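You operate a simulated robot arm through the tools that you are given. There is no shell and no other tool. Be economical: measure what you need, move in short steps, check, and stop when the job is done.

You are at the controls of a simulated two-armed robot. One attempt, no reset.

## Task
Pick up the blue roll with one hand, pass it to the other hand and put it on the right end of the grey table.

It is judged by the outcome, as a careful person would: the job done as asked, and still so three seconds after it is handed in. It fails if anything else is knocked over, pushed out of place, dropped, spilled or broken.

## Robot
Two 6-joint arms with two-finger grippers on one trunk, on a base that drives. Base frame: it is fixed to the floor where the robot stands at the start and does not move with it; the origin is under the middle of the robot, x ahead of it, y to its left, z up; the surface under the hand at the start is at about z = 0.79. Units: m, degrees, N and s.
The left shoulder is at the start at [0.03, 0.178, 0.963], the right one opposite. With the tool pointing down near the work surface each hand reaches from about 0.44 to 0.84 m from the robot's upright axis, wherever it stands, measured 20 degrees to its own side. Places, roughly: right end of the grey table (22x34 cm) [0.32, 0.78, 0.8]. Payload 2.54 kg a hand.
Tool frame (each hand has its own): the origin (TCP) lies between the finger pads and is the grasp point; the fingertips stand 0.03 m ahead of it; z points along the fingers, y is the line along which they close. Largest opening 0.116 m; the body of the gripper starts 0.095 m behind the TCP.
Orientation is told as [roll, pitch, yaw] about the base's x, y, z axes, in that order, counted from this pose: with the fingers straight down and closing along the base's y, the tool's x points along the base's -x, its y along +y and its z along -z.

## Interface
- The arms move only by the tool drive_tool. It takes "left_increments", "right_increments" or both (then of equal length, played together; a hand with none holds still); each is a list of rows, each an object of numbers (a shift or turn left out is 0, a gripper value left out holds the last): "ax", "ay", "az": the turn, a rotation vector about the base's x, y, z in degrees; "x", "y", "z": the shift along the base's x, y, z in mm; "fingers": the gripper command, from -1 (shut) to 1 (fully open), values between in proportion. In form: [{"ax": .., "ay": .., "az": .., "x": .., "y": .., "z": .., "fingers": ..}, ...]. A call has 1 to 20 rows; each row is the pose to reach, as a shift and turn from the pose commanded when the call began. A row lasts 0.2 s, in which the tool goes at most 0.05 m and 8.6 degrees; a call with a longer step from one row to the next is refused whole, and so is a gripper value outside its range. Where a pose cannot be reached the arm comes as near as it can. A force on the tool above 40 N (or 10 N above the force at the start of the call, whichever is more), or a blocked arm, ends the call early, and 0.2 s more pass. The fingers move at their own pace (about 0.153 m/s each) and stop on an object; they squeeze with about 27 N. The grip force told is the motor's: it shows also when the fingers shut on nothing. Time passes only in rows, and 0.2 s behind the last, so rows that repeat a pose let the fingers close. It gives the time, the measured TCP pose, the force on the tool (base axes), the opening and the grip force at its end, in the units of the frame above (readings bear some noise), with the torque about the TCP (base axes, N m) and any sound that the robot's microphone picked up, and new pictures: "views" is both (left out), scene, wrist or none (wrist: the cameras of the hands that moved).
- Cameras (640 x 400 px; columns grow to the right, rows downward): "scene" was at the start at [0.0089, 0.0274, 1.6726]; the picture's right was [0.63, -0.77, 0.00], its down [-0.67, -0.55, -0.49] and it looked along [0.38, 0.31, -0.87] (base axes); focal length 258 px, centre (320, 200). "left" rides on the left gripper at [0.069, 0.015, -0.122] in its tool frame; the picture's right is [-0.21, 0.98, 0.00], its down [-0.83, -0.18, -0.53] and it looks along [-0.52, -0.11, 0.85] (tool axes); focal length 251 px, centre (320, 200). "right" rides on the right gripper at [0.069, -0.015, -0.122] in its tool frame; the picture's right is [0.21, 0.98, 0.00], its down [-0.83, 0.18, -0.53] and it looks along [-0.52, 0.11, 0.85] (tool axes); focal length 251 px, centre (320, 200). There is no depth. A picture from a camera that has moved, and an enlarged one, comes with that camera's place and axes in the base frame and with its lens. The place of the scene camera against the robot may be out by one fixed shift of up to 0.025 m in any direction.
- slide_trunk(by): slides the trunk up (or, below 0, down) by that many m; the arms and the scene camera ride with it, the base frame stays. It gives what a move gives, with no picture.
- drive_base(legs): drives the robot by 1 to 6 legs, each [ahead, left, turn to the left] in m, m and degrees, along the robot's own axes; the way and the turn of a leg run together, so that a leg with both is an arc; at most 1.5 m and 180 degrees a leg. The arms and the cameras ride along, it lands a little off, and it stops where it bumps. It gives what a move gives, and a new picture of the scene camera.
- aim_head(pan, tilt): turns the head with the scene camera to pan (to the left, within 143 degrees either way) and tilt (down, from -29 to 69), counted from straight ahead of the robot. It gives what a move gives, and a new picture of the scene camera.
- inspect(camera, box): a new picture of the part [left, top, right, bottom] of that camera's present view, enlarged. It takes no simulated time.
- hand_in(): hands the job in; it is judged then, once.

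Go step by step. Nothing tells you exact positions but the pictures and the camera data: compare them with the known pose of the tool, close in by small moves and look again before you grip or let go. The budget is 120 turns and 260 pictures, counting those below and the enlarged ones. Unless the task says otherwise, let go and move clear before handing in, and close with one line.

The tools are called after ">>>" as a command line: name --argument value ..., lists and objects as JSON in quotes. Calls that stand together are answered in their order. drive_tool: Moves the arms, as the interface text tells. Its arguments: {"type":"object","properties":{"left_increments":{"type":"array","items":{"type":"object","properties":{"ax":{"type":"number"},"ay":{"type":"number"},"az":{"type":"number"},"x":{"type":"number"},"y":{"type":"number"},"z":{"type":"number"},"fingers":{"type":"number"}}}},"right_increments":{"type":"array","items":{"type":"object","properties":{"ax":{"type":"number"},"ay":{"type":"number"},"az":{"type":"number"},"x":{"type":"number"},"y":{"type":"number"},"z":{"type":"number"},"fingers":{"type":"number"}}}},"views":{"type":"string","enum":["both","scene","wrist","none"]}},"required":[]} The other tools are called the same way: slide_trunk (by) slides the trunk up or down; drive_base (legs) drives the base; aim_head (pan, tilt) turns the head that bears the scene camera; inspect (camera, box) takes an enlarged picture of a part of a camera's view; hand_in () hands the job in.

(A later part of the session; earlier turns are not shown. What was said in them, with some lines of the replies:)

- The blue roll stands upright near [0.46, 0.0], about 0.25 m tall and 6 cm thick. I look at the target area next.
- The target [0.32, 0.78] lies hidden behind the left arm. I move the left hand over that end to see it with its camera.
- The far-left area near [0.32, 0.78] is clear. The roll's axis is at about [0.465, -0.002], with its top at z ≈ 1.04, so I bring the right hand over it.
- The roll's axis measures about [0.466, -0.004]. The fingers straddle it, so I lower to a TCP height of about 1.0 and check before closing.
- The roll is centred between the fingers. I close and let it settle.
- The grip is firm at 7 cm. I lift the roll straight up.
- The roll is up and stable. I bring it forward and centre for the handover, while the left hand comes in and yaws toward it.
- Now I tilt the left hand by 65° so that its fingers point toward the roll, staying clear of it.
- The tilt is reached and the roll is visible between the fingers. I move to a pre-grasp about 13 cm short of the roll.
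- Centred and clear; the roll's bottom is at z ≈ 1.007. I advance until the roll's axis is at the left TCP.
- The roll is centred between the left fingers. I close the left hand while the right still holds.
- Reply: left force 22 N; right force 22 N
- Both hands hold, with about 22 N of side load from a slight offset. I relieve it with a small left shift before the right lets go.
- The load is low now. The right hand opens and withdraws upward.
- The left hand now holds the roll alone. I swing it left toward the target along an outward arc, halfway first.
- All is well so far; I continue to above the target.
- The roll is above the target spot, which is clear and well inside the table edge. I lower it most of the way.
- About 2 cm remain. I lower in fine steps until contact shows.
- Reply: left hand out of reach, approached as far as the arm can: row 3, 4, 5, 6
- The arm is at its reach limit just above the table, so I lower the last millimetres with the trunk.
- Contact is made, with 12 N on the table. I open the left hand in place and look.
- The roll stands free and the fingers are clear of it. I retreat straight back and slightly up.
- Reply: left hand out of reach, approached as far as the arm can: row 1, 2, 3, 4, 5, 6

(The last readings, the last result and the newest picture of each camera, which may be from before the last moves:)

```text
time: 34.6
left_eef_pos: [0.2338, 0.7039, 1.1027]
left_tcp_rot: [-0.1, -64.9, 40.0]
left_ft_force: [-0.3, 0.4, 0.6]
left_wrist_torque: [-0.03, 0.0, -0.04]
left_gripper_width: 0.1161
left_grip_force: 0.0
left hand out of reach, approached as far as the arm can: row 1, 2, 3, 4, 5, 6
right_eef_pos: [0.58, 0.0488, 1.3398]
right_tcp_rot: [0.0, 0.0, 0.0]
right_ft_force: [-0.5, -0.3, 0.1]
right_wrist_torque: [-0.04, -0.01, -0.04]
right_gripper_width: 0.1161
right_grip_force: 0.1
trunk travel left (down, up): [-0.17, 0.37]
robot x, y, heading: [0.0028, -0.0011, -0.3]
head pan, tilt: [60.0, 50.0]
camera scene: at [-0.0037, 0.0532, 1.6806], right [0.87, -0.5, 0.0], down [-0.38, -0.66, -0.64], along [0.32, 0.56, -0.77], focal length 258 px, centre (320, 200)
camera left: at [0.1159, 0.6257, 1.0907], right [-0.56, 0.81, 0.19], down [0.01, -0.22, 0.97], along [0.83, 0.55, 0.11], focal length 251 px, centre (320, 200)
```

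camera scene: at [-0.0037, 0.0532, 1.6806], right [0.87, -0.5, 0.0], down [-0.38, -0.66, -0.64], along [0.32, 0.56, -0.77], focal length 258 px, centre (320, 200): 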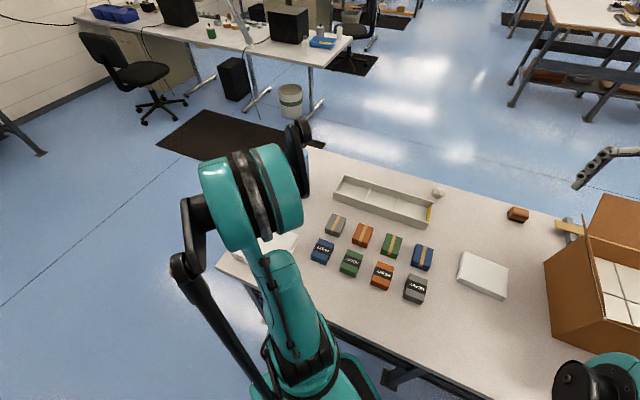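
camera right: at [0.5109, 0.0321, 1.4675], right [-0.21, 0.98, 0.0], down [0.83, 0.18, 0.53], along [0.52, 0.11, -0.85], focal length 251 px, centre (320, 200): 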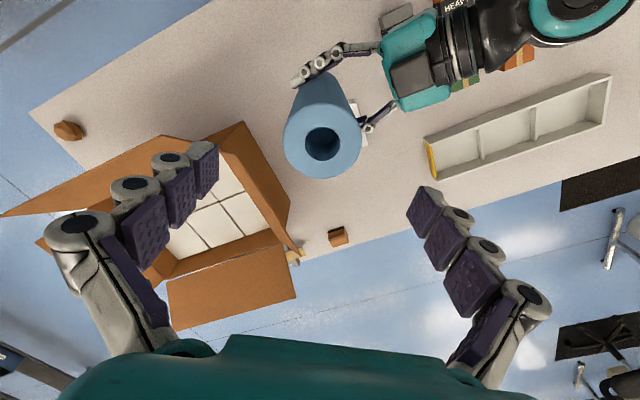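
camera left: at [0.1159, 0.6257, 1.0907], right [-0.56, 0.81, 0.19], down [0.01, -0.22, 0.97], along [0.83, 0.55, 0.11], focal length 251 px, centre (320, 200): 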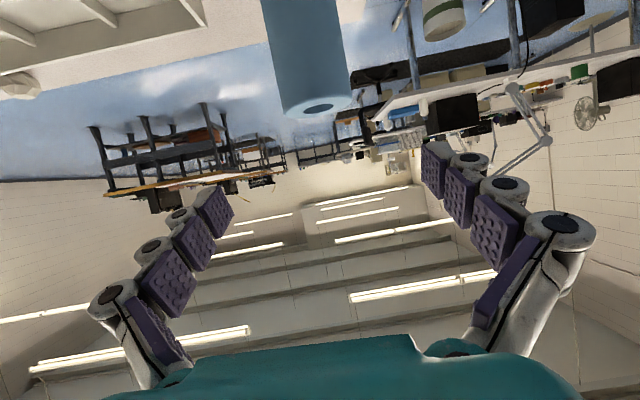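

The roll stands on the target. I move the left hand away to verify the scene.

>>> drive_tool --left_increments '[{"y": -30, "z": 15}, {"x": 5, "y": -70, "z": 25}, {"x": 25, "y": -110, "z": 25}, {"x": 50, "y": -150, "z": 25}, {"x": 75, "y": -190, "z": 25}, {"x": 100, "y": -225, "z": 25}, {"x": 125, "y": -260, "z": 25}, {"x": 145, "y": -300, "z": 25}, {"x": 145, "y": -300, "z": 25}]' --views "scene"

```text
time: 36.6
left_eef_pos: [0.3793, 0.4078, 1.1283]
left_tcp_rot: [-0.2, -64.8, 40.1]
left_ft_force: [-0.3, 0.4, -0.3]
left_wrist_torque: [-0.01, 0.0, 0.01]
left_gripper_width: 0.1159
left_grip_force: 0.1
right_eef_pos: [0.5796, 0.0472, 1.3398]
right_tcp_rot: [0.0, 0.1, 0.0]
right_ft_force: [-0.4, -0.6, 0.3]
right_wrist_torque: [0.01, -0.01, 0.05]
right_gripper_width: 0.1161
right_grip_force: 0.1
trunk travel left (down, up): [-0.17, 0.37]
robot x, y, heading: [-0.0006, -0.0041, -0.0]
head pan, tilt: [60.0, 50.0]
camera scene: at [-0.004, 0.0519, 1.6807], right [0.87, -0.5, 0.0], down [-0.38, -0.66, -0.64], along [0.32, 0.56, -0.77], focal length 258 px, centre (320, 200)
```

scene: 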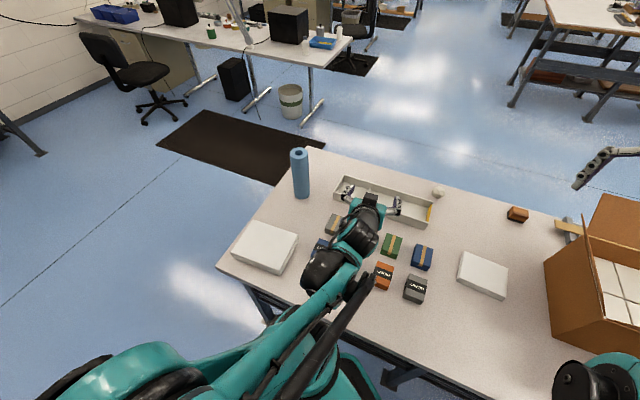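

The roll stands upright at the named place, both hands are clear of it and nothing else has moved. I hand it in.

>>> hand_in

```text
The job is handed in.
```

The blue roll was picked up with the right hand, passed to the left, and stands upright at about [0.32, 0.78], the coordinates given for the right end of the grey table (the far-left end as the robot sees it), with nothing else disturbed.
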